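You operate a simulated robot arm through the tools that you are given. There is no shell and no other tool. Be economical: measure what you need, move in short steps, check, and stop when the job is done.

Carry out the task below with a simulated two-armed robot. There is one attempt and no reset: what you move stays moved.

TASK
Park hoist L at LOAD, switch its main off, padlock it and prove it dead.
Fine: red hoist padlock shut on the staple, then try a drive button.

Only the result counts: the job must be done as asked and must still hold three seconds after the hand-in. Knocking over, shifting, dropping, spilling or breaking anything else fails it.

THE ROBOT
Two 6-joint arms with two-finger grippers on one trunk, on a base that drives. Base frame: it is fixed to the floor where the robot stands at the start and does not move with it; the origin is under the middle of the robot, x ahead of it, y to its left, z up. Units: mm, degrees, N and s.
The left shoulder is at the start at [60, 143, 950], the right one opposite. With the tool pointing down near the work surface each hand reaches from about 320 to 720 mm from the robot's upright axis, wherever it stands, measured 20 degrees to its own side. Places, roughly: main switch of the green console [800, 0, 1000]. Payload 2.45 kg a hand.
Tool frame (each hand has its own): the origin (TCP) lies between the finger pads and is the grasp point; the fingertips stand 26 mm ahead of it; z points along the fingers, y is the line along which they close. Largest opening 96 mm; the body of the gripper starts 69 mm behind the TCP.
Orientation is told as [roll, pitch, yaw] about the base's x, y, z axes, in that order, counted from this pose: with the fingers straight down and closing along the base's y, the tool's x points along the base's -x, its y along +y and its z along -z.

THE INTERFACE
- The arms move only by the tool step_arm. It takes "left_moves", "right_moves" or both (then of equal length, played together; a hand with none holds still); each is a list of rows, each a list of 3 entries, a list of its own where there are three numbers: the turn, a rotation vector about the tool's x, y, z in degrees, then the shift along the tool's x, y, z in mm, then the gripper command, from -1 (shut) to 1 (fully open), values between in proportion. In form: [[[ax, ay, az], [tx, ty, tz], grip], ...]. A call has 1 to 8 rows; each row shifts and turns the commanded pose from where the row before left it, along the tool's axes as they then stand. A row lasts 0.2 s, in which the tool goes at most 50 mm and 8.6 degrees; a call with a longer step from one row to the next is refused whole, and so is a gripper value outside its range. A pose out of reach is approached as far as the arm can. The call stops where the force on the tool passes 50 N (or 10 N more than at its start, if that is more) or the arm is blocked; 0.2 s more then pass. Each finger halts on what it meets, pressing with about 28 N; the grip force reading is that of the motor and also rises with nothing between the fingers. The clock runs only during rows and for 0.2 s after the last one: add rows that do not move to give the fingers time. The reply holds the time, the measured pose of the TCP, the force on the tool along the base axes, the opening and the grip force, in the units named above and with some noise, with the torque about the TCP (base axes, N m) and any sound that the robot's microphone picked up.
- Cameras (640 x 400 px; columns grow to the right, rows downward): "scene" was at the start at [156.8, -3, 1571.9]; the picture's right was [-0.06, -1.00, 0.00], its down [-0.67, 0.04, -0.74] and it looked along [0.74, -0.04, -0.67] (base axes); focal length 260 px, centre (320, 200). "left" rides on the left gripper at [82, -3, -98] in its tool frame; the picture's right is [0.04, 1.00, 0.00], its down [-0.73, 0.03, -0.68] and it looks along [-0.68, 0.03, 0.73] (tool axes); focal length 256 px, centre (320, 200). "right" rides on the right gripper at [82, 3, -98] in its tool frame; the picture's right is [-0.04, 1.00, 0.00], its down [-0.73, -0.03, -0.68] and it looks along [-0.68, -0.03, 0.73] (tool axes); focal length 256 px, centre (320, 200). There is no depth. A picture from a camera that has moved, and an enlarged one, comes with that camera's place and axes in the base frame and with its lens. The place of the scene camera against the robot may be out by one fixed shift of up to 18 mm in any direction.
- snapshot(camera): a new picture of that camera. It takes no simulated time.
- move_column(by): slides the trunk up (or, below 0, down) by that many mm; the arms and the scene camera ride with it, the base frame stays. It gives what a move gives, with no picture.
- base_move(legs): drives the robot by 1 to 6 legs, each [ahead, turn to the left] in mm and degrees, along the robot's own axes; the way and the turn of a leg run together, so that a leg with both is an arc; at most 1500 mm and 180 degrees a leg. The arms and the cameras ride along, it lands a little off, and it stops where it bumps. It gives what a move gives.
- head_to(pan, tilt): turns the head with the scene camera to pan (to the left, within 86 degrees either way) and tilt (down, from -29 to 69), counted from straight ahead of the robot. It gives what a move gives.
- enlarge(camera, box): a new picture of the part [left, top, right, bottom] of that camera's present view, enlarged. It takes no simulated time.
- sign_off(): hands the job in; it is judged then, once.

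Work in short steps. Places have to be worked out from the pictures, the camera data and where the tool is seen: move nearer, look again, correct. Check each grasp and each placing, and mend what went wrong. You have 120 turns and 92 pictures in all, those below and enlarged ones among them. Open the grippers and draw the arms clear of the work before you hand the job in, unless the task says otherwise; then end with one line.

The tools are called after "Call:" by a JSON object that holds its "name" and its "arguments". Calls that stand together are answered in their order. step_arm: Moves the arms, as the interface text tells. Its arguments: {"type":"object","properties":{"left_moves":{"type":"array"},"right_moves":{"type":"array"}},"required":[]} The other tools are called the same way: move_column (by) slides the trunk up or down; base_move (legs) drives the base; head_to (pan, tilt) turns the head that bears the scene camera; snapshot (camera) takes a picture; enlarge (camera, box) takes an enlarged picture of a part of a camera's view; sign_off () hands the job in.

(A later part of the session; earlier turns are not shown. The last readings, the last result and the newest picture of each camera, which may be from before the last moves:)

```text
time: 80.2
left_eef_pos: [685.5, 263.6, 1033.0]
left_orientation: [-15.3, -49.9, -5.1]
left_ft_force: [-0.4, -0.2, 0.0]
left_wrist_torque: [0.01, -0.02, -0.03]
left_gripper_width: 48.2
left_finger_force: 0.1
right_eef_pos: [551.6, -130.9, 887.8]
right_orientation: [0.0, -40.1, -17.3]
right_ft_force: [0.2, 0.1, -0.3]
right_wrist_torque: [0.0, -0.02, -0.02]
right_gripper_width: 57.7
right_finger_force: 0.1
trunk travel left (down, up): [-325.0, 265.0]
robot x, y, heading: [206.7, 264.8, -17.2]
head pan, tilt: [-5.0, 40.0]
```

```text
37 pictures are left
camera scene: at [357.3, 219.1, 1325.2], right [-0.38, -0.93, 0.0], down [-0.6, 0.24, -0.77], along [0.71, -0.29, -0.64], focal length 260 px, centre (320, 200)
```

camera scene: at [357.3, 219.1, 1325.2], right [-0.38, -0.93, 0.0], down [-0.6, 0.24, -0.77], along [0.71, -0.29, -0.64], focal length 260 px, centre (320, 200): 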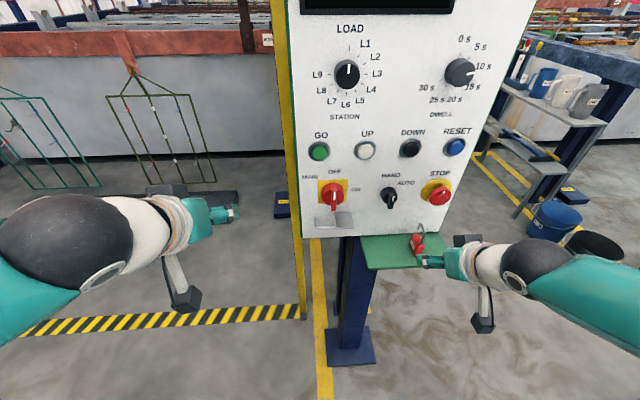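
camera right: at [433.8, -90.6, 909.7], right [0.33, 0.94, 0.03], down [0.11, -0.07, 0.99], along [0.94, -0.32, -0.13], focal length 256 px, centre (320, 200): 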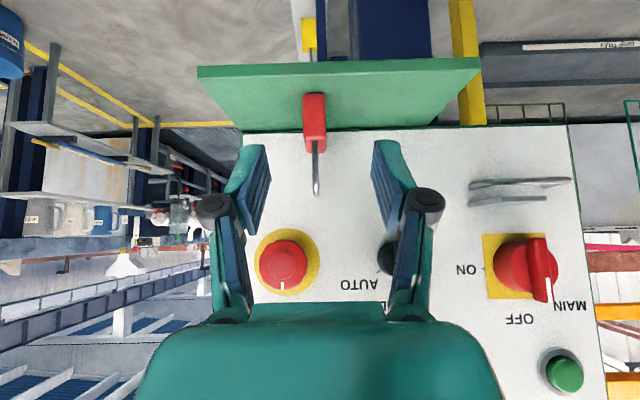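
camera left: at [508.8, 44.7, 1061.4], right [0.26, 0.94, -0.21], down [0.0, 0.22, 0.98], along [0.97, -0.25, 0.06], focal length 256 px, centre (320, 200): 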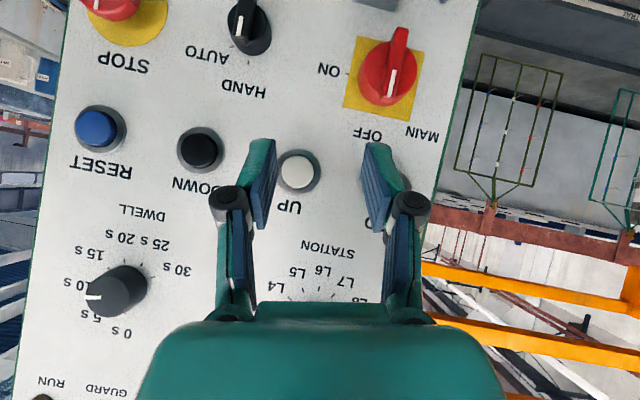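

The padlock is seen edge-on; its body is about 20 mm thick, z 785–829, crown top about 877. I go in so the fingers straddle it.

Call:
{"name": "step_arm", "arguments": {"right_moves": [[[0, 0, 0], [-9.5, -2, 38], 0.2], [[0, 0, 0], [-9.5, -2, 30], 0.2], [[0, 0, 0], [-4, -1, 25], 0.2], [[0, 0, 0], [0, 0, 0], 0.2]]}}

Call:
{"name": "snapshot", "arguments": {"camera": "right"}}

Call:
{"name": "enlarge", "arguments": {"camera": "scene", "box": [360, 190, 480, 280]}}

```text
time: 81.2
left_eef_pos: [685.2, 263.5, 1032.1]
left_orientation: [-15.3, -49.8, -5.2]
left_ft_force: [-0.2, -0.1, 0.6]
left_wrist_torque: [-0.01, 0.0, 0.01]
left_gripper_width: 48.1
left_finger_force: 0.0
right_eef_pos: [627.3, -159.2, 831.4]
right_orientation: [0.1, -40.0, -17.3]
right_ft_force: [0.6, -0.4, -0.1]
right_wrist_torque: [0.01, 0.0, 0.04]
right_gripper_width: 57.8
right_finger_force: 0.1
trunk travel left (down, up): [-325.0, 265.0]
robot x, y, heading: [207.7, 267.1, -17.0]
head pan, tilt: [-5.0, 40.0]
```

```text
36 pictures are left
camera right: at [509.3, -118.5, 853.8], right [0.33, 0.94, 0.03], down [0.11, -0.07, 0.99], along [0.94, -0.32, -0.13], focal length 256 px, centre (320, 200)
```

right: 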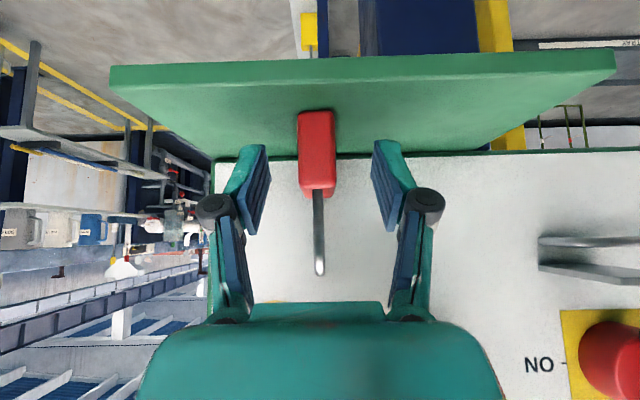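

```text
4.44 times, centred on (420, 235) of scene
camera zoom: at [357.4, 219.0, 1325.2], right [-0.38, -0.93, 0.0], down [-0.6, 0.24, -0.77], along [0.71, -0.29, -0.64], focal length 1155 px, centre (-124, 44)
```

zoom: 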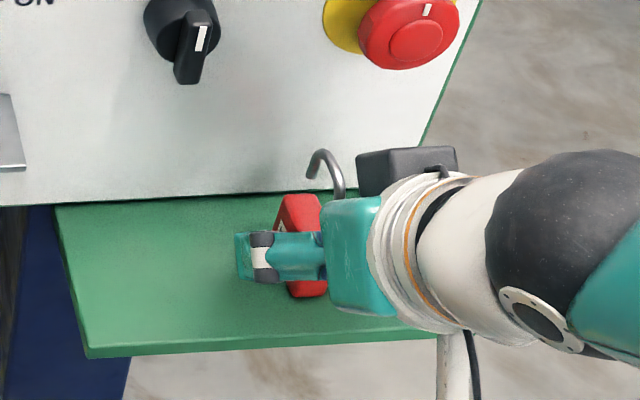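

It is centred. I go 20 mm further and close on the body.

Call:
{"name": "step_arm", "arguments": {"right_moves": [[[0, 0, 0], [-1, -1, 12], 0.2], [[0, 0, 0], [0, 0, 8.5], 0.2], [[0, 0, 0], [0, 0, 0], -0.3], [[0, 0, 0], [0, 0, 0], -1], [[0, 0, 0], [0, 0, 0], -1]]}}

Call:
{"name": "snapshot", "arguments": {"camera": "right"}}

```text
time: 82.4
left_eef_pos: [684.7, 262.6, 1033.1]
left_orientation: [-15.3, -49.8, -5.2]
left_ft_force: [0.8, -0.6, -0.7]
left_wrist_torque: [0.01, -0.02, 0.01]
left_gripper_width: 47.9
left_finger_force: 0.0
right_eef_pos: [641.6, -164.4, 819.0]
right_orientation: [0.0, -40.1, -17.3]
right_ft_force: [0.5, -0.3, 7.7]
right_wrist_torque: [0.01, -0.06, -0.03]
right_gripper_width: 19.2
right_finger_force: 28.1
trunk travel left (down, up): [-325.0, 265.0]
robot x, y, heading: [204.2, 265.8, -17.1]
head pan, tilt: [-5.0, 40.0]
```

```text
34 pictures are left
camera right: at [523.0, -124.2, 840.1], right [0.33, 0.94, 0.03], down [0.11, -0.06, 0.99], along [0.94, -0.32, -0.12], focal length 256 px, centre (320, 200)
```

right: 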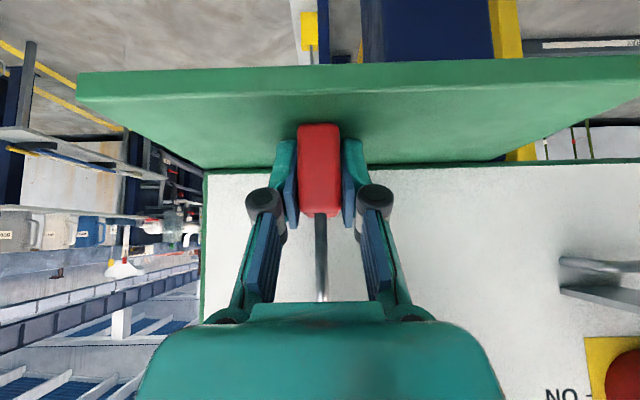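

It is gripped at 19 mm. I lift 45 mm, back off 30 mm and carry it left to in front of the staple's open half.

Call:
{"name": "step_arm", "arguments": {"right_moves": [[[0, 0, 0], [-14, 0, -17], -1], [[0, 0, 0], [-15, 0, -18], -1], [[0, 0, 0], [23, 0, -19], -1], [[0, 0, 0], [0, 40, 0], -1], [[0, 0, 0], [0, 40, 0], -1], [[0, 0, 0], [0, 40, 0], -1], [[0, 0, 0], [0, 0, 0], -1]]}}

Call:
{"name": "snapshot", "arguments": {"camera": "right"}}

Call:
{"name": "enlarge", "arguments": {"camera": "scene", "box": [290, 160, 450, 285]}}

```text
time: 84.0
left_eef_pos: [685.0, 265.2, 1032.1]
left_orientation: [-15.4, -49.8, -5.2]
left_ft_force: [-0.4, -0.2, -0.5]
left_wrist_torque: [-0.04, 0.0, 0.0]
left_gripper_width: 48.0
left_finger_force: 0.0
right_eef_pos: [651.5, -44.2, 860.5]
right_orientation: [0.0, -40.0, -17.4]
right_ft_force: [0.4, 0.0, -1.8]
right_wrist_torque: [-0.03, 0.01, 0.0]
right_gripper_width: 19.5
right_finger_force: 27.7
trunk travel left (down, up): [-325.0, 265.0]
robot x, y, heading: [207.3, 267.5, -17.2]
head pan, tilt: [-5.0, 40.0]
```

```text
33 pictures are left
camera right: at [533.1, -1.7, 882.1], right [0.33, 0.94, 0.03], down [0.11, -0.07, 0.99], along [0.94, -0.32, -0.13], focal length 256 px, centre (320, 200)
```

right: 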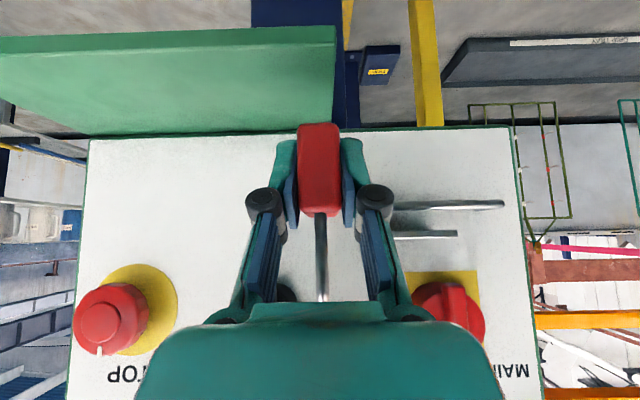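

```text
3.20 times, centred on (370, 222) of scene
camera zoom: at [357.6, 219.1, 1325.1], right [-0.38, -0.93, 0.0], down [-0.6, 0.24, -0.77], along [0.71, -0.29, -0.64], focal length 832 px, centre (160, 128)
```

zoom: 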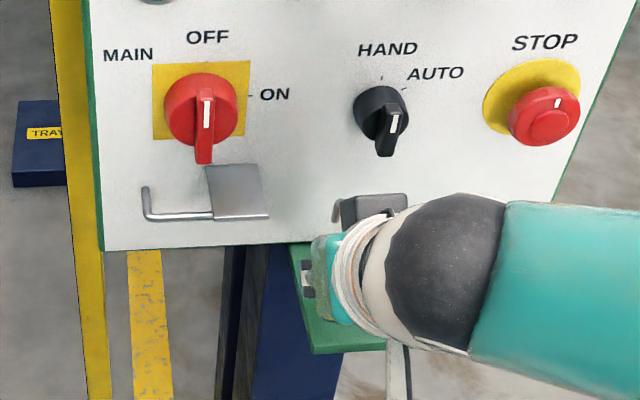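

Findings: the rod is at z≈866, and a plate sits horizontally about 19 mm above its right half. That makes a natural anvil: hook at the left, slide right under the plate, push up to shut. I move the padlock in front of the open left half at t≈285 and a little higher.

Call:
{"name": "step_arm", "arguments": {"right_moves": [[[0, 0, 0], [-8, 0, -9], -1], [[0, 0, 0], [0, 37, 0], -1], [[0, 0, 0], [0, 37, 0], -1], [[0, 0, 0], [0, 36, 0], -1], [[0, 0, 0], [0, 0, 0], -1]]}}

Call:
{"name": "enlarge", "arguments": {"camera": "scene", "box": [290, 160, 410, 260]}}

Call:
{"name": "snapshot", "arguments": {"camera": "right"}}

```text
time: 85.2
left_eef_pos: [685.1, 263.0, 1031.6]
left_orientation: [-15.2, -49.8, -5.1]
left_ft_force: [-0.5, -0.2, -0.1]
left_wrist_torque: [0.0, -0.05, -0.01]
left_gripper_width: 48.2
left_finger_force: 0.2
right_eef_pos: [685.2, 62.1, 872.8]
right_orientation: [0.0, -40.1, -17.4]
right_ft_force: [-0.9, -0.9, -1.9]
right_wrist_torque: [0.01, 0.02, -0.04]
right_gripper_width: 19.5
right_finger_force: 27.8
trunk travel left (down, up): [-325.0, 265.0]
robot x, y, heading: [208.0, 267.2, -17.2]
head pan, tilt: [-5.0, 40.0]
```

```text
4.00 times, centred on (350, 210) of scene
camera zoom: at [357.7, 219.1, 1325.1], right [-0.38, -0.93, 0.0], down [-0.6, 0.24, -0.77], along [0.71, -0.29, -0.64], focal length 1040 px, centre (200, 160)
```

zoom: 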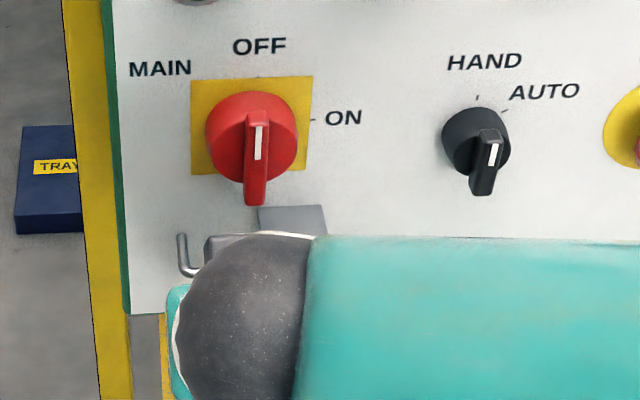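

```text
30 pictures are left
camera right: at [566.1, 102.5, 896.0], right [0.33, 0.94, 0.03], down [0.11, -0.07, 0.99], along [0.94, -0.32, -0.13], focal length 256 px, centre (320, 200)
```

right: 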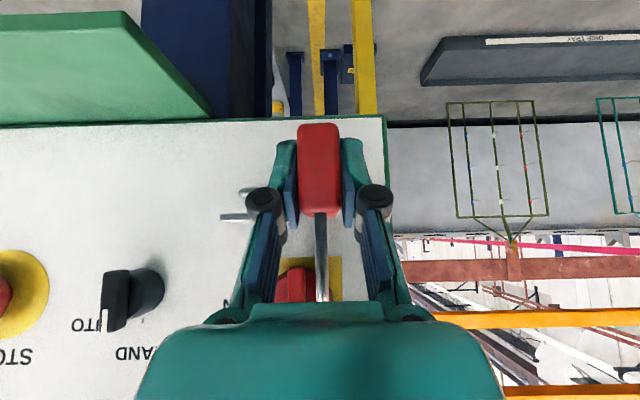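

The scene view is blocked by the right arm. I use the left hand's camera from the side, rolling it to the proven +90° attitude out on the left.

Call:
{"name": "step_arm", "arguments": {"left_moves": [[[-2.46, -2.34, 7.42], [0, 0, 0], 0], [[-2.46, -2.34, 7.42], [0, 0, 0], 0], [[-2.46, -2.34, 7.42], [0, 0, 0], 0], [[-2.46, -2.34, 7.42], [0, 0, 0], 0], [[-2.46, -2.34, 7.42], [0, 0, 0], 0], [[-2.46, -2.34, 7.42], [0, 0, 0], 0], [[-2.46, -2.34, 7.42], [0, 0, 0], 0]]}}

Call:
{"name": "step_arm", "arguments": {"left_moves": [[[-2.46, -2.34, 7.42], [0, 0, 0], 0], [[-2.46, -2.34, 7.42], [0, 0, 0], 0], [[-2.46, -2.34, 7.42], [0, 0, 0], 0], [[-2.46, -2.34, 7.42], [0, 0, 0], 0], [[-2.46, -2.34, 7.42], [0, 0, 0], 0], [[-2.46, -2.34, 7.42], [0, 0, 0], 0], [[0, 0, 0], [0, 0, 0], 1]]}}

Call:
{"name": "snapshot", "arguments": {"camera": "left"}}

```text
time: 86.8
left_eef_pos: [686.1, 264.5, 1033.3]
left_orientation: [65.4, -40.8, -85.4]
left_ft_force: [-0.5, -0.4, -0.3]
left_wrist_torque: [0.0, 0.02, 0.01]
left_gripper_width: 47.9
left_finger_force: 0.1
right_eef_pos: [685.6, 61.1, 873.8]
right_orientation: [0.0, -40.0, -17.3]
right_ft_force: [-0.2, 0.1, -2.1]
right_wrist_torque: [-0.01, 0.03, -0.01]
right_gripper_width: 19.3
right_finger_force: 27.8
trunk travel left (down, up): [-325.0, 265.0]
robot x, y, heading: [206.0, 265.7, -17.2]
head pan, tilt: [-5.0, 40.0]
```

```text
time: 88.4
left_eef_pos: [684.9, 263.7, 1033.7]
left_orientation: [90.0, 0.3, -109.6]
left_ft_force: [0.9, 0.1, 0.5]
left_wrist_torque: [0.01, 0.02, -0.04]
left_gripper_width: 95.3
left_finger_force: 0.1
right_eef_pos: [686.2, 61.1, 873.4]
right_orientation: [0.0, -40.0, -17.3]
right_ft_force: [-0.1, 0.1, -1.8]
right_wrist_torque: [-0.01, 0.01, -0.03]
right_gripper_width: 19.5
right_finger_force: 27.7
trunk travel left (down, up): [-325.0, 265.0]
robot x, y, heading: [208.0, 268.5, -16.9]
head pan, tilt: [-5.0, 40.0]
```

```text
29 pictures are left
camera left: at [619.6, 373.4, 1030.5], right [0.01, 0.04, 1.0], down [-0.89, -0.46, 0.03], along [0.46, -0.89, 0.03], focal length 256 px, centre (320, 200)
```

left: 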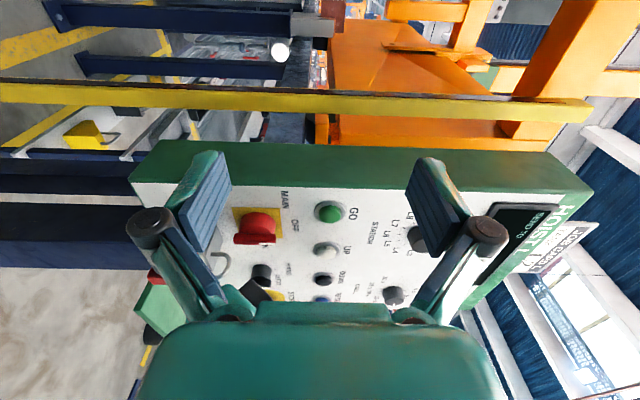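

Good side view. I lower the left hand 130 mm so the staple and the shackle appear between its fingers.

Call:
{"name": "step_arm", "arguments": {"left_moves": [[[0, 0, 0], [0, -40, 0], 1], [[0, 0, 0], [0, -40, 0], 1], [[0, 0, 0], [0, -40, 0], 1], [[0, 0, 0], [-20, -15, 0], 1], [[0, 0, 0], [0, 0, 0], 1]]}}

Call:
{"name": "enlarge", "arguments": {"camera": "left", "box": [160, 130, 420, 300]}}

```text
time: 89.6
left_eef_pos: [719.7, 216.6, 931.0]
left_orientation: [89.9, 0.0, -109.6]
left_ft_force: [-1.1, 0.0, 0.3]
left_wrist_torque: [-0.03, 0.01, 0.01]
left_gripper_width: 96.0
left_finger_force: 0.1
left hand out of reach, approached as far as the arm can: row 1, 2, 3
right_eef_pos: [685.1, 61.3, 873.4]
right_orientation: [-0.1, -40.0, -17.4]
right_ft_force: [-0.5, 0.0, -2.0]
right_wrist_torque: [0.02, 0.0, 0.01]
right_gripper_width: 19.3
right_finger_force: 27.7
trunk travel left (down, up): [-325.0, 265.0]
robot x, y, heading: [202.5, 268.0, -17.1]
head pan, tilt: [-5.0, 40.0]
```

```text
2.35 times, centred on (290, 215) of left
camera zoom: at [653.5, 326.6, 926.4], right [0.01, 0.04, 1.0], down [-0.88, -0.46, 0.03], along [0.47, -0.88, 0.03], focal length 602 px, centre (391, 165)
```

zoom: 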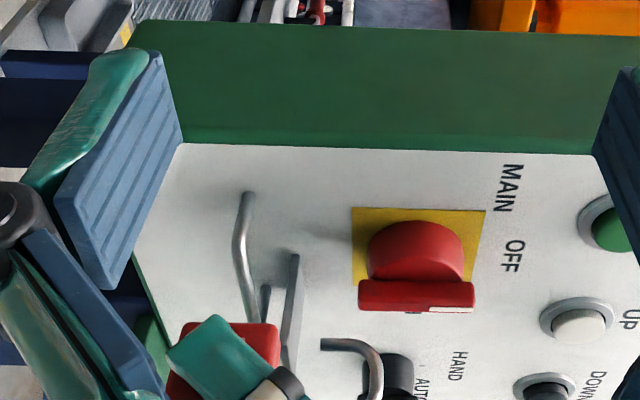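

From this side view I judge: rod at D≈687, z≈866, t 232–309; plate z≈885, t 232–275; free leg at TCP+24 in D and +34 in z. I lower to z≈848 and move forward 40 mm first, then check in the side view.

Call:
{"name": "step_arm", "arguments": {"right_moves": [[[0, 0, 0], [16, 2, 19], -1], [[0, 0, 0], [-15.3, 0.5, 12.9], -1], [[0, 0, 0], [-15.3, 0.5, 12.9], -1], [[0, 0, 0], [0, 0, 0], -1]]}}

Call:
{"name": "enlarge", "arguments": {"camera": "left", "box": [200, 170, 360, 280]}}

```text
time: 90.6
left_eef_pos: [718.6, 218.6, 929.7]
left_orientation: [89.8, 0.1, -109.5]
left_ft_force: [0.4, -0.4, -0.2]
left_wrist_torque: [-0.03, 0.01, 0.0]
left_gripper_width: 96.1
left_finger_force: 0.0
right_eef_pos: [720.9, 52.6, 847.0]
right_orientation: [0.0, -40.0, -17.3]
right_ft_force: [0.0, 0.4, -1.5]
right_wrist_torque: [0.0, 0.04, 0.05]
right_gripper_width: 19.4
right_finger_force: 28.3
trunk travel left (down, up): [-325.0, 265.0]
robot x, y, heading: [207.3, 268.8, -17.5]
head pan, tilt: [-5.0, 40.0]
```

```text
3.64 times, centred on (280, 225) of left
camera zoom: at [653.6, 326.8, 926.6], right [0.01, 0.04, 1.0], down [-0.88, -0.46, 0.03], along [0.47, -0.88, 0.03], focal length 931 px, centre (466, 109)
```

zoom: 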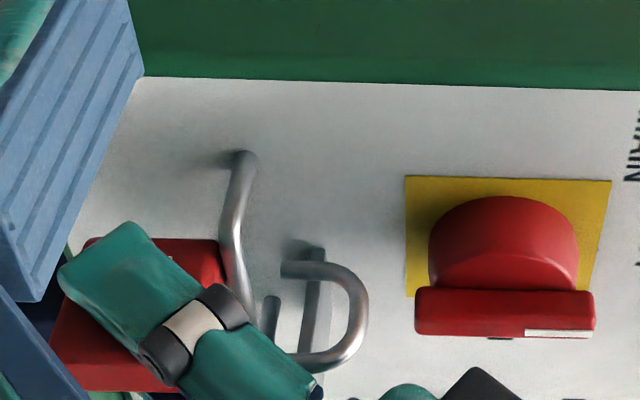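

Clear view: legs at TCP-9 and TCP+22, rod at D≈687. I move forward 18 mm, then lower 15 mm, and check.

Call:
{"name": "step_arm", "arguments": {"right_moves": [[[0, 0, 0], [-7, 0, 5.8], -1], [[0, 0, 0], [-6.8, 0, 5.8], -1], [[0, 0, 0], [0, 0, 0], -1], [[0, 0, 0], [5, 0, 6], -1], [[0, 0, 0], [4.6, 0, 5.5], -1], [[0, 0, 0], [0, 0, 0], -1]]}}

Call:
{"name": "enlarge", "arguments": {"camera": "left", "box": [200, 170, 360, 280]}}

```text
time: 92.0
left_eef_pos: [718.9, 218.8, 930.9]
left_orientation: [89.9, 0.1, -109.4]
left_ft_force: [-0.2, 0.2, -0.5]
left_wrist_torque: [-0.02, 0.01, -0.01]
left_gripper_width: 96.0
left_finger_force: 0.2
right_eef_pos: [737.9, 46.8, 832.4]
right_orientation: [0.0, -40.0, -17.4]
right_ft_force: [0.7, 0.7, 0.0]
right_wrist_torque: [0.0, 0.03, -0.02]
right_gripper_width: 19.5
right_finger_force: 27.8
trunk travel left (down, up): [-325.0, 265.0]
robot x, y, heading: [209.7, 268.8, -17.3]
head pan, tilt: [-5.0, 40.0]
```

```text
3.64 times, centred on (280, 225) of left
camera zoom: at [653.7, 326.7, 926.6], right [0.01, 0.04, 1.0], down [-0.88, -0.46, 0.03], along [0.47, -0.88, 0.03], focal length 931 px, centre (466, 109)
```

zoom: 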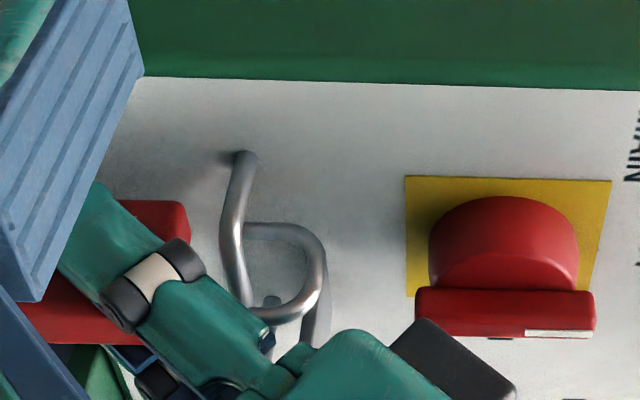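

The free leg is behind the rod and the long leg in front, as wanted. I lower another 12 mm and watch the force.

Call:
{"name": "step_arm", "arguments": {"right_moves": [[[0, 0, 0], [3.9, 0, 4.6], -1], [[0, 0, 0], [3.9, 0, 4.6], -1], [[0, 0, 0], [0, 0, 0], -1]]}}

Call:
{"name": "enlarge", "arguments": {"camera": "left", "box": [200, 170, 360, 280]}}

```text
time: 92.8
left_eef_pos: [720.0, 216.2, 930.3]
left_orientation: [89.9, 0.1, -109.4]
left_ft_force: [0.2, -0.2, 0.4]
left_wrist_torque: [-0.01, 0.01, 0.01]
left_gripper_width: 96.0
left_finger_force: 0.0
right_eef_pos: [737.7, 47.8, 820.9]
right_orientation: [0.0, -40.0, -17.3]
right_ft_force: [0.8, -0.2, -0.5]
right_wrist_torque: [-0.03, -0.01, 0.0]
right_gripper_width: 19.2
right_finger_force: 28.5
trunk travel left (down, up): [-325.0, 265.0]
robot x, y, heading: [210.4, 265.6, -17.0]
head pan, tilt: [-5.0, 40.0]
```

```text
3.64 times, centred on (280, 225) of left
camera zoom: at [653.7, 326.7, 926.6], right [0.01, 0.04, 1.0], down [-0.88, -0.46, 0.03], along [0.47, -0.88, 0.03], focal length 931 px, centre (466, 109)
```

zoom: 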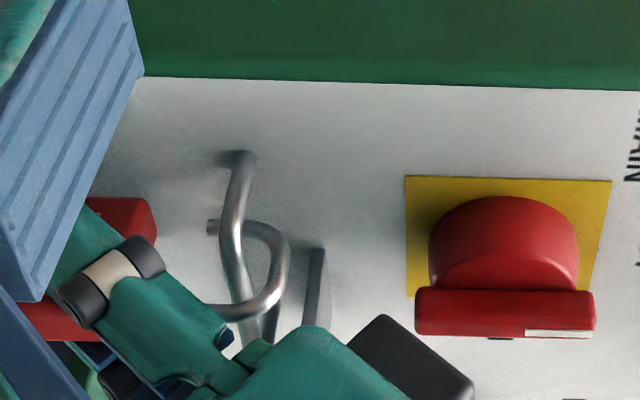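

It is hooked round the rod, and the crown top at about z 881 is just under plate level. I lower 2 mm and slide 40 mm right under the plate.

Call:
{"name": "step_arm", "arguments": {"right_moves": [[[0, 0, 0], [1.3, 0, 1.5], -1], [[0, 0, 0], [0, -10, 0], -1], [[0, 0, 0], [0, -10, 0], -1], [[0, 0, 0], [0, -10, 0], -1], [[0, 0, 0], [0, -10, 0], -1], [[0, 0, 0], [0, 0, 0], -1]]}}

Call:
{"name": "enlarge", "arguments": {"camera": "left", "box": [200, 170, 360, 280]}}

```text
time: 94.2
left_eef_pos: [719.3, 217.9, 930.9]
left_orientation: [89.9, 0.1, -109.6]
left_ft_force: [0.9, -0.3, -0.5]
left_wrist_torque: [0.02, 0.03, 0.02]
left_gripper_width: 96.1
left_finger_force: 0.0
right_eef_pos: [726.5, 10.0, 820.8]
right_orientation: [0.1, -40.0, -17.3]
right_ft_force: [-0.3, -0.4, -1.6]
right_wrist_torque: [0.02, -0.04, 0.02]
right_gripper_width: 19.5
right_finger_force: 27.7
trunk travel left (down, up): [-325.0, 265.0]
robot x, y, heading: [207.6, 266.6, -17.4]
head pan, tilt: [-5.0, 40.0]
```

```text
3.64 times, centred on (280, 225) of left
camera zoom: at [653.7, 326.7, 926.6], right [0.01, 0.04, 1.0], down [-0.88, -0.47, 0.03], along [0.47, -0.88, 0.03], focal length 931 px, centre (466, 109)
```

zoom: 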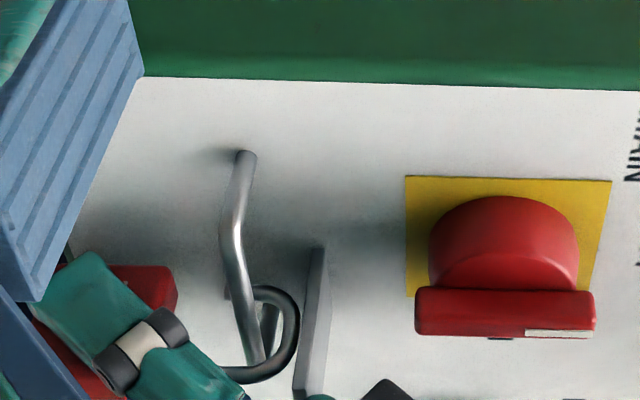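

It is under the plate. I push straight up in 3 mm steps to close the shackle.

Call:
{"name": "step_arm", "arguments": {"right_moves": [[[0, 0, 0], [-1.93, 0, -2.3], -1], [[0, 0, 0], [-1.93, 0, -2.3], -1], [[0, 0, 0], [-1.93, 0, -2.3], -1], [[0, 0, 0], [-1.93, 0, -2.3], -1], [[0, 0, 0], [-1.93, 0, -2.3], -1], [[0, 0, 0], [-1.93, 0, -2.3], -1], [[0, 0, 0], [-1.93, 0, -2.3], -1]]}}

Call:
{"name": "enlarge", "arguments": {"camera": "left", "box": [200, 170, 360, 280]}}

```text
time: 95.8
left_eef_pos: [719.2, 219.6, 929.4]
left_orientation: [89.9, 0.1, -109.5]
left_ft_force: [0.2, -0.6, -1.2]
left_wrist_torque: [-0.01, 0.0, 0.02]
left_gripper_width: 95.9
left_finger_force: 0.1
right_eef_pos: [726.3, 9.3, 839.1]
right_orientation: [-0.1, -39.9, -17.4]
right_ft_force: [-0.6, 0.0, -4.6]
right_wrist_torque: [0.0, -0.01, 0.0]
right_gripper_width: 19.3
right_finger_force: 27.7
trunk travel left (down, up): [-325.0, 265.0]
robot x, y, heading: [209.2, 266.4, -17.1]
head pan, tilt: [-5.0, 40.0]
```

```text
3.64 times, centred on (280, 225) of left
camera zoom: at [653.8, 326.7, 926.5], right [0.01, 0.04, 1.0], down [-0.88, -0.47, 0.03], along [0.47, -0.88, 0.03], focal length 931 px, centre (466, 109)
```

zoom: 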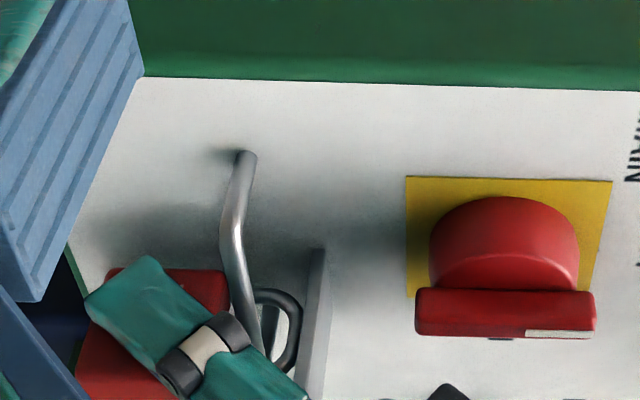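

The shackle is sliding into the body against the plate. I continue up in 2 mm steps until it clicks.

Call:
{"name": "step_arm", "arguments": {"right_moves": [[[0, 0, 0], [-1.29, 0, -1.53], -1], [[0, 0, 0], [-1.29, 0, -1.53], -1], [[0, 0, 0], [-1.29, 0, -1.53], -1], [[0, 0, 0], [-1.29, 0, -1.53], -1]]}}

Call:
{"name": "enlarge", "arguments": {"camera": "left", "box": [200, 170, 360, 280]}}

```text
time: 96.8
left_eef_pos: [720.6, 217.4, 930.3]
left_orientation: [89.8, 0.0, -109.5]
left_ft_force: [-0.9, 0.5, 0.1]
left_wrist_torque: [0.0, -0.01, -0.01]
left_gripper_width: 95.8
left_finger_force: 0.0
right_eef_pos: [724.9, 11.4, 842.1]
right_orientation: [-0.1, -39.3, -17.3]
right_ft_force: [-11.0, 1.6, -34.0]
right_wrist_torque: [0.34, -1.15, -0.27]
right_gripper_width: 19.4
right_finger_force: 27.8
trunk travel left (down, up): [-325.0, 265.0]
robot x, y, heading: [206.6, 268.0, -17.2]
head pan, tilt: [-5.0, 40.0]
```

```text
3.64 times, centred on (280, 225) of left
camera zoom: at [654.5, 326.0, 925.7], right [0.02, 0.04, 1.0], down [-0.88, -0.46, 0.03], along [0.47, -0.88, 0.02], focal length 931 px, centre (466, 109)
```

zoom: 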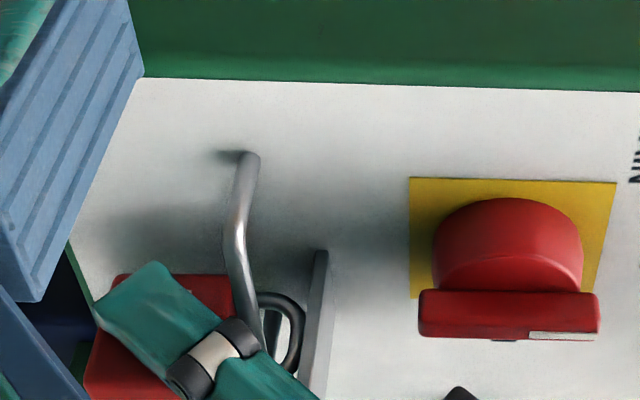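

The force is 34 N with no click yet. I push a little more.

Call:
{"name": "step_arm", "arguments": {"right_moves": [[[0, 0, 0], [-1.29, 0, -1.53], -1], [[0, 0, 0], [-1.29, 0, -1.53], -1], [[0, 0, 0], [-1.29, 0, -1.53], -1]]}}

Call:
{"name": "enlarge", "arguments": {"camera": "left", "box": [200, 170, 360, 280]}}

```text
time: 97.6
left_eef_pos: [719.9, 217.9, 931.9]
left_orientation: [89.8, 0.1, -109.6]
left_ft_force: [0.2, 0.2, -0.5]
left_wrist_torque: [-0.03, -0.02, 0.01]
left_gripper_width: 96.0
left_finger_force: 0.1
right_eef_pos: [720.9, 11.7, 843.7]
right_orientation: [-0.5, -38.5, -17.2]
right_ft_force: [0.5, 0.4, -11.5]
right_wrist_torque: [-0.02, 0.01, -0.02]
right_gripper_width: 19.3
right_finger_force: 28.0
trunk travel left (down, up): [-325.0, 265.0]
robot x, y, heading: [209.2, 266.9, -17.3]
head pan, tilt: [-5.0, 40.0]
stopped in row 3 (right hand): the force on the tool passed its limit at 51 N (the readings are from after the stop); the commanded pose is now the measured one
```

```text
3.64 times, centred on (280, 225) of left
camera zoom: at [654.3, 326.5, 927.5], right [0.02, 0.04, 1.0], down [-0.88, -0.46, 0.03], along [0.47, -0.88, 0.02], focal length 931 px, centre (466, 109)
```

zoom: 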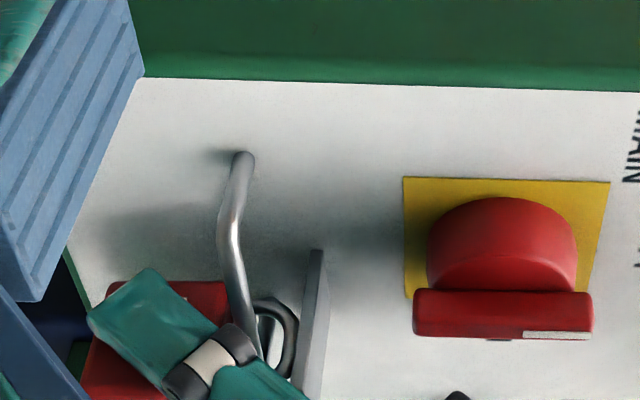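

It hit a hard stop at 51 N. I test whether it latched by lowering 6 mm and seeing if the crown follows the body.

Call:
{"name": "step_arm", "arguments": {"right_moves": [[[0, 0, 0], [1.93, 0, 2.3], -1], [[0, 0, 0], [1.93, 0, 2.3], -1], [[0, 0, 0], [0, 0, 0], -1]]}}

Call:
{"name": "enlarge", "arguments": {"camera": "left", "box": [200, 170, 360, 280]}}

```text
time: 98.4
left_eef_pos: [720.1, 218.2, 930.3]
left_orientation: [89.9, 0.1, -109.4]
left_ft_force: [0.1, -0.3, 0.0]
left_wrist_torque: [0.0, 0.0, 0.0]
left_gripper_width: 95.8
left_finger_force: 0.0
right_eef_pos: [720.9, 12.5, 839.3]
right_orientation: [-0.3, -39.1, -17.2]
right_ft_force: [0.0, 0.3, -1.4]
right_wrist_torque: [-0.03, 0.02, 0.02]
right_gripper_width: 19.4
right_finger_force: 27.5
trunk travel left (down, up): [-325.0, 265.0]
robot x, y, heading: [206.9, 268.5, -17.3]
head pan, tilt: [-5.0, 40.0]
```

```text
3.64 times, centred on (280, 225) of left
camera zoom: at [653.6, 326.7, 927.1], right [0.01, 0.04, 1.0], down [-0.88, -0.46, 0.03], along [0.47, -0.88, 0.03], focal length 931 px, centre (466, 109)
```

zoom: 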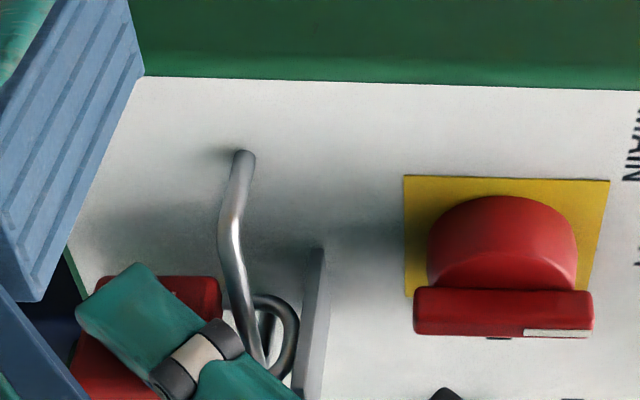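

Ambiguous so far. I lower 6 mm more; a latched shackle should hang up on the rod and resist.

Call:
{"name": "step_arm", "arguments": {"right_moves": [[[0, 0, 0], [1.93, 0, 2.3], -1], [[0, 0, 0], [1.93, 0, 2.3], -1], [[0, 0, 0], [0, 0, 0], -1]]}}

Call:
{"name": "enlarge", "arguments": {"camera": "left", "box": [200, 170, 360, 280]}}

```text
time: 99.2
left_eef_pos: [719.4, 217.9, 931.4]
left_orientation: [90.0, 0.1, -109.6]
left_ft_force: [0.1, -0.9, 0.3]
left_wrist_torque: [0.01, 0.02, 0.0]
left_gripper_width: 96.2
left_finger_force: 0.0
right_eef_pos: [722.0, 12.6, 833.0]
right_orientation: [-0.4, -38.9, -17.1]
right_ft_force: [0.5, 0.0, -1.7]
right_wrist_torque: [0.03, 0.01, -0.01]
right_gripper_width: 19.5
right_finger_force: 27.7
trunk travel left (down, up): [-325.0, 265.0]
robot x, y, heading: [208.9, 262.1, -17.6]
head pan, tilt: [-5.0, 40.0]
```

```text
3.64 times, centred on (280, 225) of left
camera zoom: at [653.6, 326.7, 927.1], right [0.01, 0.04, 1.0], down [-0.88, -0.46, 0.03], along [0.47, -0.88, 0.03], focal length 931 px, centre (466, 109)
```

zoom: 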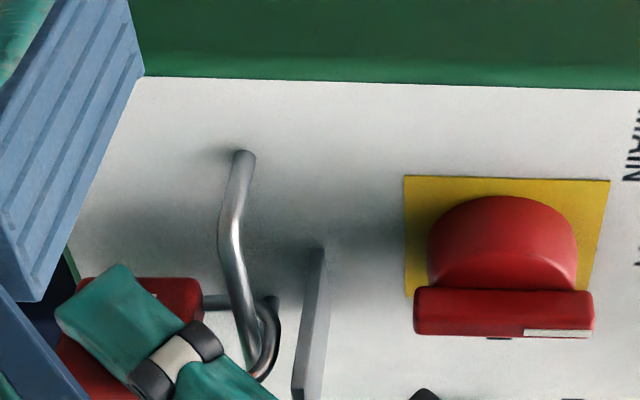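

The crown followed the body down and the free leg now enters the body. I lower a little more to confirm that it resists.

Call:
{"name": "step_arm", "arguments": {"right_moves": [[[0, 0, 0], [1.6, 0, 1.9], -1], [[0, 0, 0], [1.6, 0, 1.9], -1], [[0, 0, 0], [1.3, 0, 1.5], -1]]}}

Call:
{"name": "enlarge", "arguments": {"camera": "left", "box": [200, 170, 360, 280]}}

```text
time: 100.0
left_eef_pos: [719.8, 219.1, 931.1]
left_orientation: [90.0, 0.1, -109.5]
left_ft_force: [-0.8, -0.2, 1.0]
left_wrist_torque: [0.05, -0.04, 0.01]
left_gripper_width: 96.0
left_finger_force: 0.1
right_eef_pos: [722.3, 13.3, 829.7]
right_orientation: [-0.3, -39.2, -17.1]
right_ft_force: [2.9, -0.8, 16.8]
right_wrist_torque: [-0.02, -0.09, -0.02]
right_gripper_width: 19.5
right_finger_force: 28.3
trunk travel left (down, up): [-325.0, 265.0]
robot x, y, heading: [208.1, 267.7, -17.6]
head pan, tilt: [-5.0, 40.0]
```

```text
3.64 times, centred on (280, 225) of left
camera zoom: at [652.7, 327.2, 927.8], right [0.01, 0.04, 1.0], down [-0.88, -0.46, 0.03], along [0.47, -0.88, 0.03], focal length 931 px, centre (466, 109)
```

zoom: 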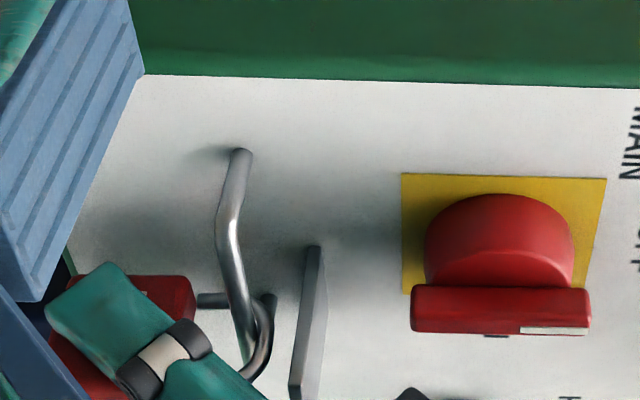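

It resists 17 N, but a gap may be opening between the free leg and the body. I zoom in closely to judge.

Call:
{"name": "enlarge", "arguments": {"camera": "left", "box": [215, 220, 305, 280]}}

```text
6.67 times, centred on (260, 250) of left
camera zoom: at [652.7, 327.2, 927.8], right [0.01, 0.04, 1.0], down [-0.88, -0.46, 0.03], along [0.47, -0.88, 0.03], focal length 1707 px, centre (720, -133)
```

zoom: 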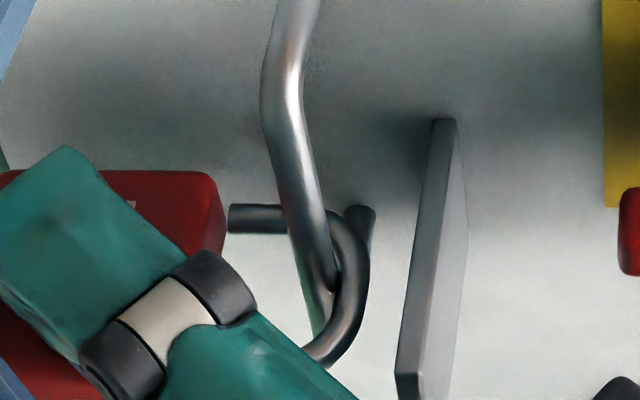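

The free leg stops about 1 mm above the body, so it is not latched: the rod blocked the body before the shackle could close under the plate. New plan: slide back to the open half, let it hang on the rod, then squeeze crown and body bottom together with one gripper.

Call:
{"name": "step_arm", "arguments": {"right_moves": [[[0, 0, 0], [-1.3, 0, -1.5], -1], [[0, 0, 0], [0, 10, 0], -1], [[0, 0, 0], [0, 10, 0], -1], [[0, 0, 0], [0, 10, 0], -1], [[0, 0, 0], [0, 11, 0], -1], [[0, 0, 0], [0, 0, 0], -1]]}}

Call:
{"name": "enlarge", "arguments": {"camera": "left", "box": [200, 170, 360, 280]}}

```text
time: 101.4
left_eef_pos: [717.6, 217.5, 931.2]
left_orientation: [90.0, 0.1, -109.6]
left_ft_force: [0.6, 0.0, 0.8]
left_wrist_torque: [0.0, 0.02, -0.01]
left_gripper_width: 96.2
left_finger_force: 0.0
right_eef_pos: [733.8, 52.0, 831.4]
right_orientation: [-0.4, -39.0, -17.1]
right_ft_force: [-2.3, -6.6, 20.2]
right_wrist_torque: [0.19, -0.29, -0.07]
right_gripper_width: 19.6
right_finger_force: 28.0
trunk travel left (down, up): [-325.0, 265.0]
robot x, y, heading: [209.0, 268.9, -17.1]
head pan, tilt: [-5.0, 40.0]
```

```text
3.64 times, centred on (280, 225) of left
camera zoom: at [652.2, 326.7, 927.9], right [0.01, 0.04, 1.0], down [-0.89, -0.46, 0.03], along [0.47, -0.88, 0.03], focal length 931 px, centre (466, 109)
```

zoom: 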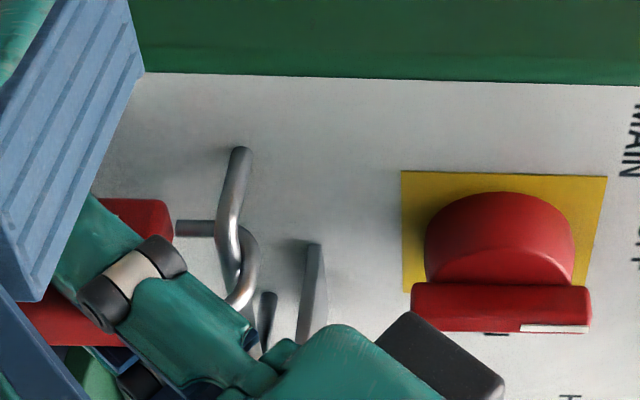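

The shackle is holding 20 N of pull without sliding, while earlier it slid at about 3 N, so it may be latched after all. I pull down a further 3 mm to test.

Call:
{"name": "step_arm", "arguments": {"right_moves": [[[0, 0, 0], [0.65, 0, 0.75], -1], [[0, 0, 0], [0.65, 0, 0.75], -1], [[0, 0, 0], [0.65, 0, 0.75], -1]]}}

Call:
{"name": "enlarge", "arguments": {"camera": "left", "box": [215, 200, 305, 260]}}

```text
time: 102.2
left_eef_pos: [718.1, 217.8, 932.4]
left_orientation: [89.9, 0.1, -109.4]
left_ft_force: [-0.3, -0.4, 0.1]
left_wrist_torque: [0.02, -0.03, -0.03]
left_gripper_width: 95.8
left_finger_force: 0.1
right_eef_pos: [732.4, 52.7, 829.4]
right_orientation: [-0.2, -39.3, -17.2]
right_ft_force: [2.8, -2.3, 27.2]
right_wrist_torque: [-0.02, -0.2, -0.01]
right_gripper_width: 19.3
right_finger_force: 27.4
trunk travel left (down, up): [-325.0, 265.0]
robot x, y, heading: [209.2, 265.2, -17.0]
head pan, tilt: [-5.0, 40.0]
```

```text
6.67 times, centred on (260, 230) of left
camera zoom: at [652.2, 327.1, 928.0], right [0.01, 0.04, 1.0], down [-0.89, -0.46, 0.03], along [0.47, -0.88, 0.03], focal length 1707 px, centre (720, 0)
```

zoom: 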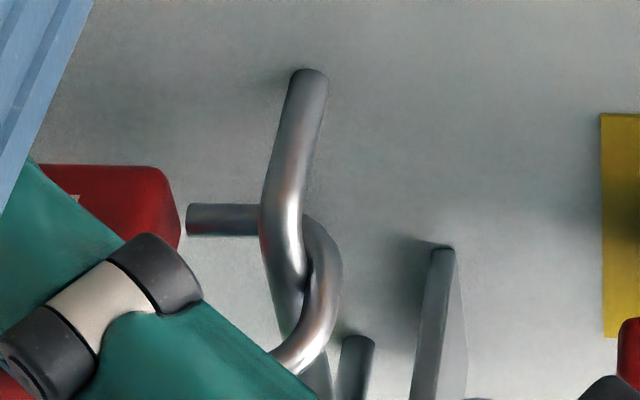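

The free leg still sits outside the body and is creeping out, so it is not latched. I relieve the pull, release, and withdraw the right hand, leaving the padlock hanging on the rod.

Call:
{"name": "step_arm", "arguments": {"right_moves": [[[0, 0, 0], [-1.6, 0, -1.9], -1], [[0, 0, 0], [-0.6, 0, -0.8], -0.6], [[0, 0, 0], [0, 0, 0], -0.1], [[0, 0, 0], [0, 0, 0], -0.1], [[0, 0, 0], [0, 0, -20], -0.1], [[0, 0, 0], [0, 0, -40], -0.1], [[0, 0, 0], [0, 0, -40], -0.1], [[0, 0, 0], [0, 0, -20], -0.1]]}}

Call:
{"name": "enlarge", "arguments": {"camera": "left", "box": [160, 130, 420, 300]}}

```text
time: 104.0
left_eef_pos: [719.0, 218.4, 932.0]
left_orientation: [89.8, 0.1, -109.5]
left_ft_force: [0.0, -0.2, -0.2]
left_wrist_torque: [0.01, 0.02, 0.0]
left_gripper_width: 95.8
left_finger_force: 0.1
right_eef_pos: [658.9, 74.5, 923.3]
right_orientation: [-0.3, -39.0, -17.0]
right_ft_force: [0.1, -0.2, -0.7]
right_wrist_torque: [-0.02, -0.02, 0.0]
right_gripper_width: 43.3
right_finger_force: 0.0
trunk travel left (down, up): [-325.0, 265.0]
robot x, y, heading: [207.7, 265.9, -17.2]
head pan, tilt: [-5.0, 40.0]
```

```text
2.35 times, centred on (290, 215) of left
camera zoom: at [653.4, 326.8, 927.2], right [0.01, 0.04, 1.0], down [-0.88, -0.47, 0.03], along [0.47, -0.88, 0.03], focal length 602 px, centre (391, 165)
```

zoom: 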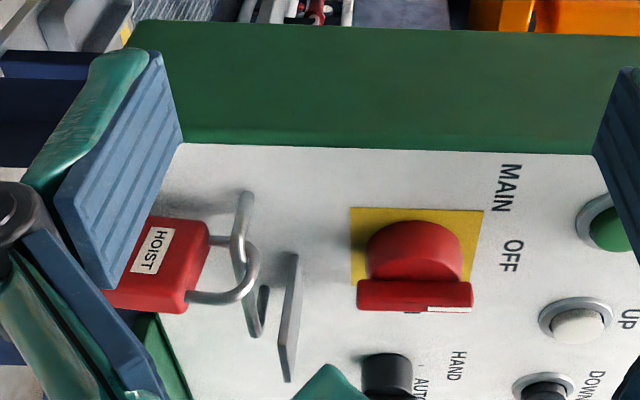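

It hangs securely on the rod and looks almost closed. I rotate the right hand to a horizontal, vertical-closing attitude so it can squeeze the crown and the body bottom.

Call:
{"name": "step_arm", "arguments": {"right_moves": [[[3.46, -3.17, -6.87], [0, 0, 0], 0.5], [[3.46, -3.17, -6.87], [0, 0, 0], 0.8], [[3.46, -3.17, -6.87], [0, 0, 0], 0.8], [[3.46, -3.17, -6.87], [0, 0, 0], 0.8], [[3.46, -3.17, -6.87], [0, 0, 0], 0.8], [[3.46, -3.17, -6.87], [0, 0, 0], 0.8]]}}

Call:
{"name": "step_arm", "arguments": {"right_moves": [[[3.46, -3.17, -6.87], [0, 0, 0], 0.8], [[3.46, -3.17, -6.87], [0, 0, 0], 0.8], [[3.46, -3.17, -6.87], [0, 0, 0], 0.8], [[3.46, -3.17, -6.87], [0, 0, 0], 0.8], [[3.46, -3.17, -6.87], [0, 0, 0], 0.8], [[3.46, -3.17, -6.87], [0, 0, 0], 0.8], [[0, 0, 0], [0, 0, 0], 0.8]]}}

```text
time: 105.4
left_eef_pos: [718.7, 218.0, 930.7]
left_orientation: [89.9, 0.1, -109.5]
left_ft_force: [-0.4, 0.5, -1.0]
left_wrist_torque: [0.01, 0.0, 0.06]
left_gripper_width: 95.8
left_finger_force: 0.1
right_eef_pos: [661.9, 74.1, 922.4]
right_orientation: [-58.7, -34.8, 40.2]
right_ft_force: [-0.8, 0.1, 0.0]
right_wrist_torque: [-0.02, -0.01, 0.0]
right_gripper_width: 86.2
right_finger_force: 0.1
trunk travel left (down, up): [-325.0, 265.0]
robot x, y, heading: [204.5, 267.0, -17.3]
head pan, tilt: [-5.0, 40.0]
```

```text
time: 107.0
left_eef_pos: [719.1, 218.4, 930.2]
left_orientation: [89.9, 0.1, -109.4]
left_ft_force: [-0.2, 0.0, 0.0]
left_wrist_torque: [-0.02, 0.03, 0.01]
left_gripper_width: 96.0
left_finger_force: 0.1
right_eef_pos: [662.0, 76.3, 921.3]
right_orientation: [-90.0, 0.4, 70.4]
right_ft_force: [0.5, -0.8, -0.1]
right_wrist_torque: [0.01, -0.01, 0.0]
right_gripper_width: 86.5
right_finger_force: 0.1
trunk travel left (down, up): [-325.0, 265.0]
robot x, y, heading: [208.5, 265.9, -17.1]
head pan, tilt: [-5.0, 40.0]
```

The attitude is exact. I lower to z≈837, fully opened, and look with the right camera before going in.

Call:
{"name": "step_arm", "arguments": {"right_moves": [[[0, 0, 0], [0, 42, 0], 1], [[0, 0, 0], [0, 42, 0], 1], [[0, 0, 0], [0, 0, 15], 1], [[0, 0, 0], [0, 0, 0], 1]]}}

Call:
{"name": "snapshot", "arguments": {"camera": "right"}}

```text
time: 108.0
left_eef_pos: [719.0, 218.3, 930.0]
left_orientation: [89.9, 0.0, -109.5]
left_ft_force: [-0.1, 0.3, -0.2]
left_wrist_torque: [-0.01, -0.01, 0.02]
left_gripper_width: 96.1
left_finger_force: 0.0
right_eef_pos: [677.2, 66.9, 836.3]
right_orientation: [-90.0, 0.2, 70.3]
right_ft_force: [-0.1, -0.9, -0.9]
right_wrist_torque: [-0.01, -0.01, -0.01]
right_gripper_width: 95.9
right_finger_force: 0.1
trunk travel left (down, up): [-325.0, 265.0]
robot x, y, heading: [209.5, 268.2, -17.4]
head pan, tilt: [-5.0, 40.0]
```

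```text
13 pictures are left
camera right: at [556.3, 23.7, 833.1], right [0.01, 0.03, -1.0], down [-0.39, 0.92, 0.03], along [0.92, 0.39, 0.02], focal length 256 px, centre (320, 200)
```

right: 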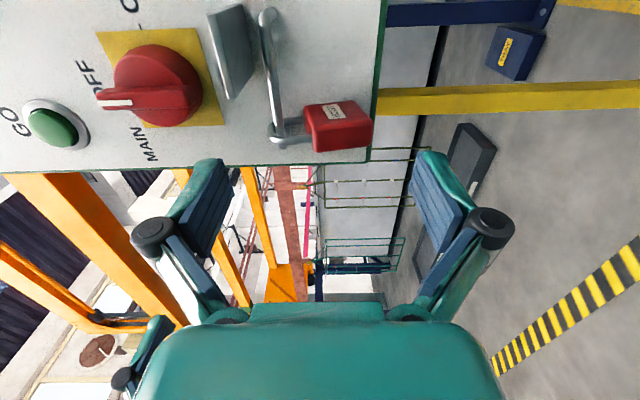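

The padlock is nearly centred between the fingers. I correct by 5 mm left and 2.5 mm down, advance 62 mm, and check.

Call:
{"name": "step_arm", "arguments": {"right_moves": [[[0, 0, 0], [-5, 2.5, 10], 1], [[0, 0, 0], [0, 0, 20], 1], [[0, 0, 0], [0, 0, 20], 1], [[0, 0, 0], [0, 0, 12], 1], [[0, 0, 0], [0, 0, 0], 1]]}}

Call:
{"name": "snapshot", "arguments": {"camera": "right"}}

```text
time: 109.2
left_eef_pos: [719.2, 218.0, 931.2]
left_orientation: [89.9, 0.1, -109.4]
left_ft_force: [-0.4, -0.1, 0.3]
left_wrist_torque: [-0.01, 0.0, -0.01]
left_gripper_width: 95.9
left_finger_force: 0.0
right_eef_pos: [735.3, 52.5, 835.2]
right_orientation: [-90.1, 0.4, 70.3]
right_ft_force: [0.1, -0.4, 0.7]
right_wrist_torque: [0.02, 0.03, 0.03]
right_gripper_width: 95.9
right_finger_force: 0.0
trunk travel left (down, up): [-325.0, 265.0]
robot x, y, heading: [206.8, 268.2, -17.1]
head pan, tilt: [-5.0, 40.0]
```

```text
12 pictures are left
camera right: at [614.4, 9.1, 832.6], right [0.01, 0.03, -1.0], down [-0.39, 0.92, 0.03], along [0.92, 0.39, 0.02], focal length 256 px, centre (320, 200)
```

right: 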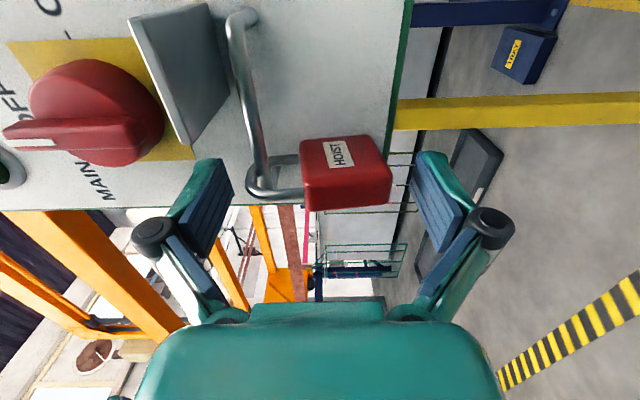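

It is well centred. I squeeze.

Call:
{"name": "step_arm", "arguments": {"right_moves": [[[0, 0, 0], [0, 0, 0], 0.6], [[0, 0, 0], [0, 0, 0], 0.3], [[0, 0, 0], [0, 0, 0], 0], [[0, 0, 0], [0, 0, 0], 0], [[0, 0, 0], [0, 0, 0], -0.3], [[0, 0, 0], [0, 0, 0], -0.3]]}}

Call:
{"name": "snapshot", "arguments": {"camera": "right"}}

```text
time: 110.6
left_eef_pos: [718.0, 217.9, 932.7]
left_orientation: [89.9, 0.0, -109.5]
left_ft_force: [-0.3, 0.2, 0.9]
left_wrist_torque: [-0.01, -0.01, 0.0]
left_gripper_width: 96.1
left_finger_force: 0.1
right_eef_pos: [733.9, 53.1, 840.5]
right_orientation: [-90.6, 0.3, 70.3]
right_ft_force: [5.3, 0.9, 27.4]
right_wrist_torque: [-0.13, -0.16, 0.04]
right_gripper_width: 66.5
right_finger_force: 28.1
trunk travel left (down, up): [-325.0, 265.0]
robot x, y, heading: [204.6, 266.4, -17.1]
head pan, tilt: [-5.0, 40.0]
```

```text
11 pictures are left
camera right: at [613.4, 9.8, 835.5], right [0.02, 0.03, -1.0], down [-0.39, 0.92, 0.02], along [0.92, 0.39, 0.03], focal length 256 px, centre (320, 200)
```

right: 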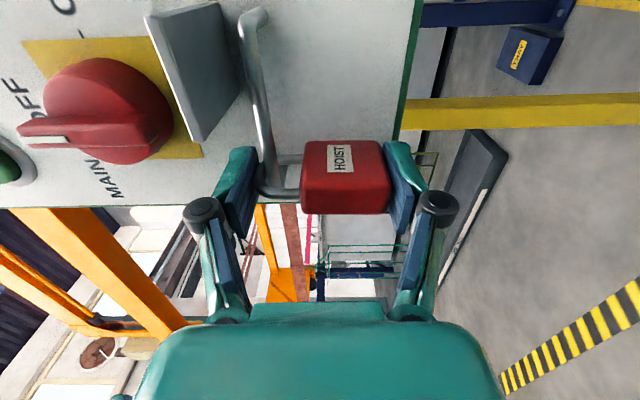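

The upper finger bears on the crown and rod (27 N up on the tool), so the lower finger hardly presses. I raise the hand in small steps so the lower finger drives the body up while squeezing.

Call:
{"name": "step_arm", "arguments": {"right_moves": [[[0, 0, 0], [0, -2, 0], -1], [[0, 0, 0], [0, -2, 0], -1], [[0, 0, 0], [0, -2, 0], -1], [[0, 0, 0], [0, -2, 0], -1], [[0, 0, 0], [0, -2, 0], -1], [[0, 0, 0], [0, 0, 0], -1]]}}

Call:
{"name": "enlarge", "arguments": {"camera": "right", "box": [220, 110, 430, 250]}}

```text
time: 112.0
left_eef_pos: [718.8, 218.4, 931.2]
left_orientation: [90.0, 0.1, -109.5]
left_ft_force: [-0.5, -0.3, 0.7]
left_wrist_torque: [0.0, 0.03, -0.03]
left_gripper_width: 96.0
left_finger_force: 0.1
right_eef_pos: [734.1, 52.5, 844.7]
right_orientation: [-89.8, 0.5, 70.3]
right_ft_force: [0.0, 0.0, -1.3]
right_wrist_torque: [0.0, 0.04, -0.04]
right_gripper_width: 65.2
right_finger_force: 28.2
trunk travel left (down, up): [-325.0, 265.0]
robot x, y, heading: [210.2, 263.7, -17.1]
head pan, tilt: [-5.0, 40.0]
```

```text
2.86 times, centred on (325, 180) of right
camera zoom: at [614.9, 9.2, 841.2], right [0.01, 0.03, -1.0], down [-0.39, 0.92, 0.03], along [0.92, 0.39, 0.02], focal length 731 px, centre (306, 257)
```

zoom: 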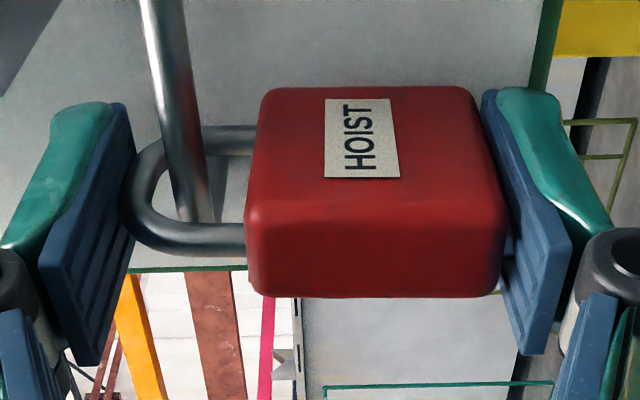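

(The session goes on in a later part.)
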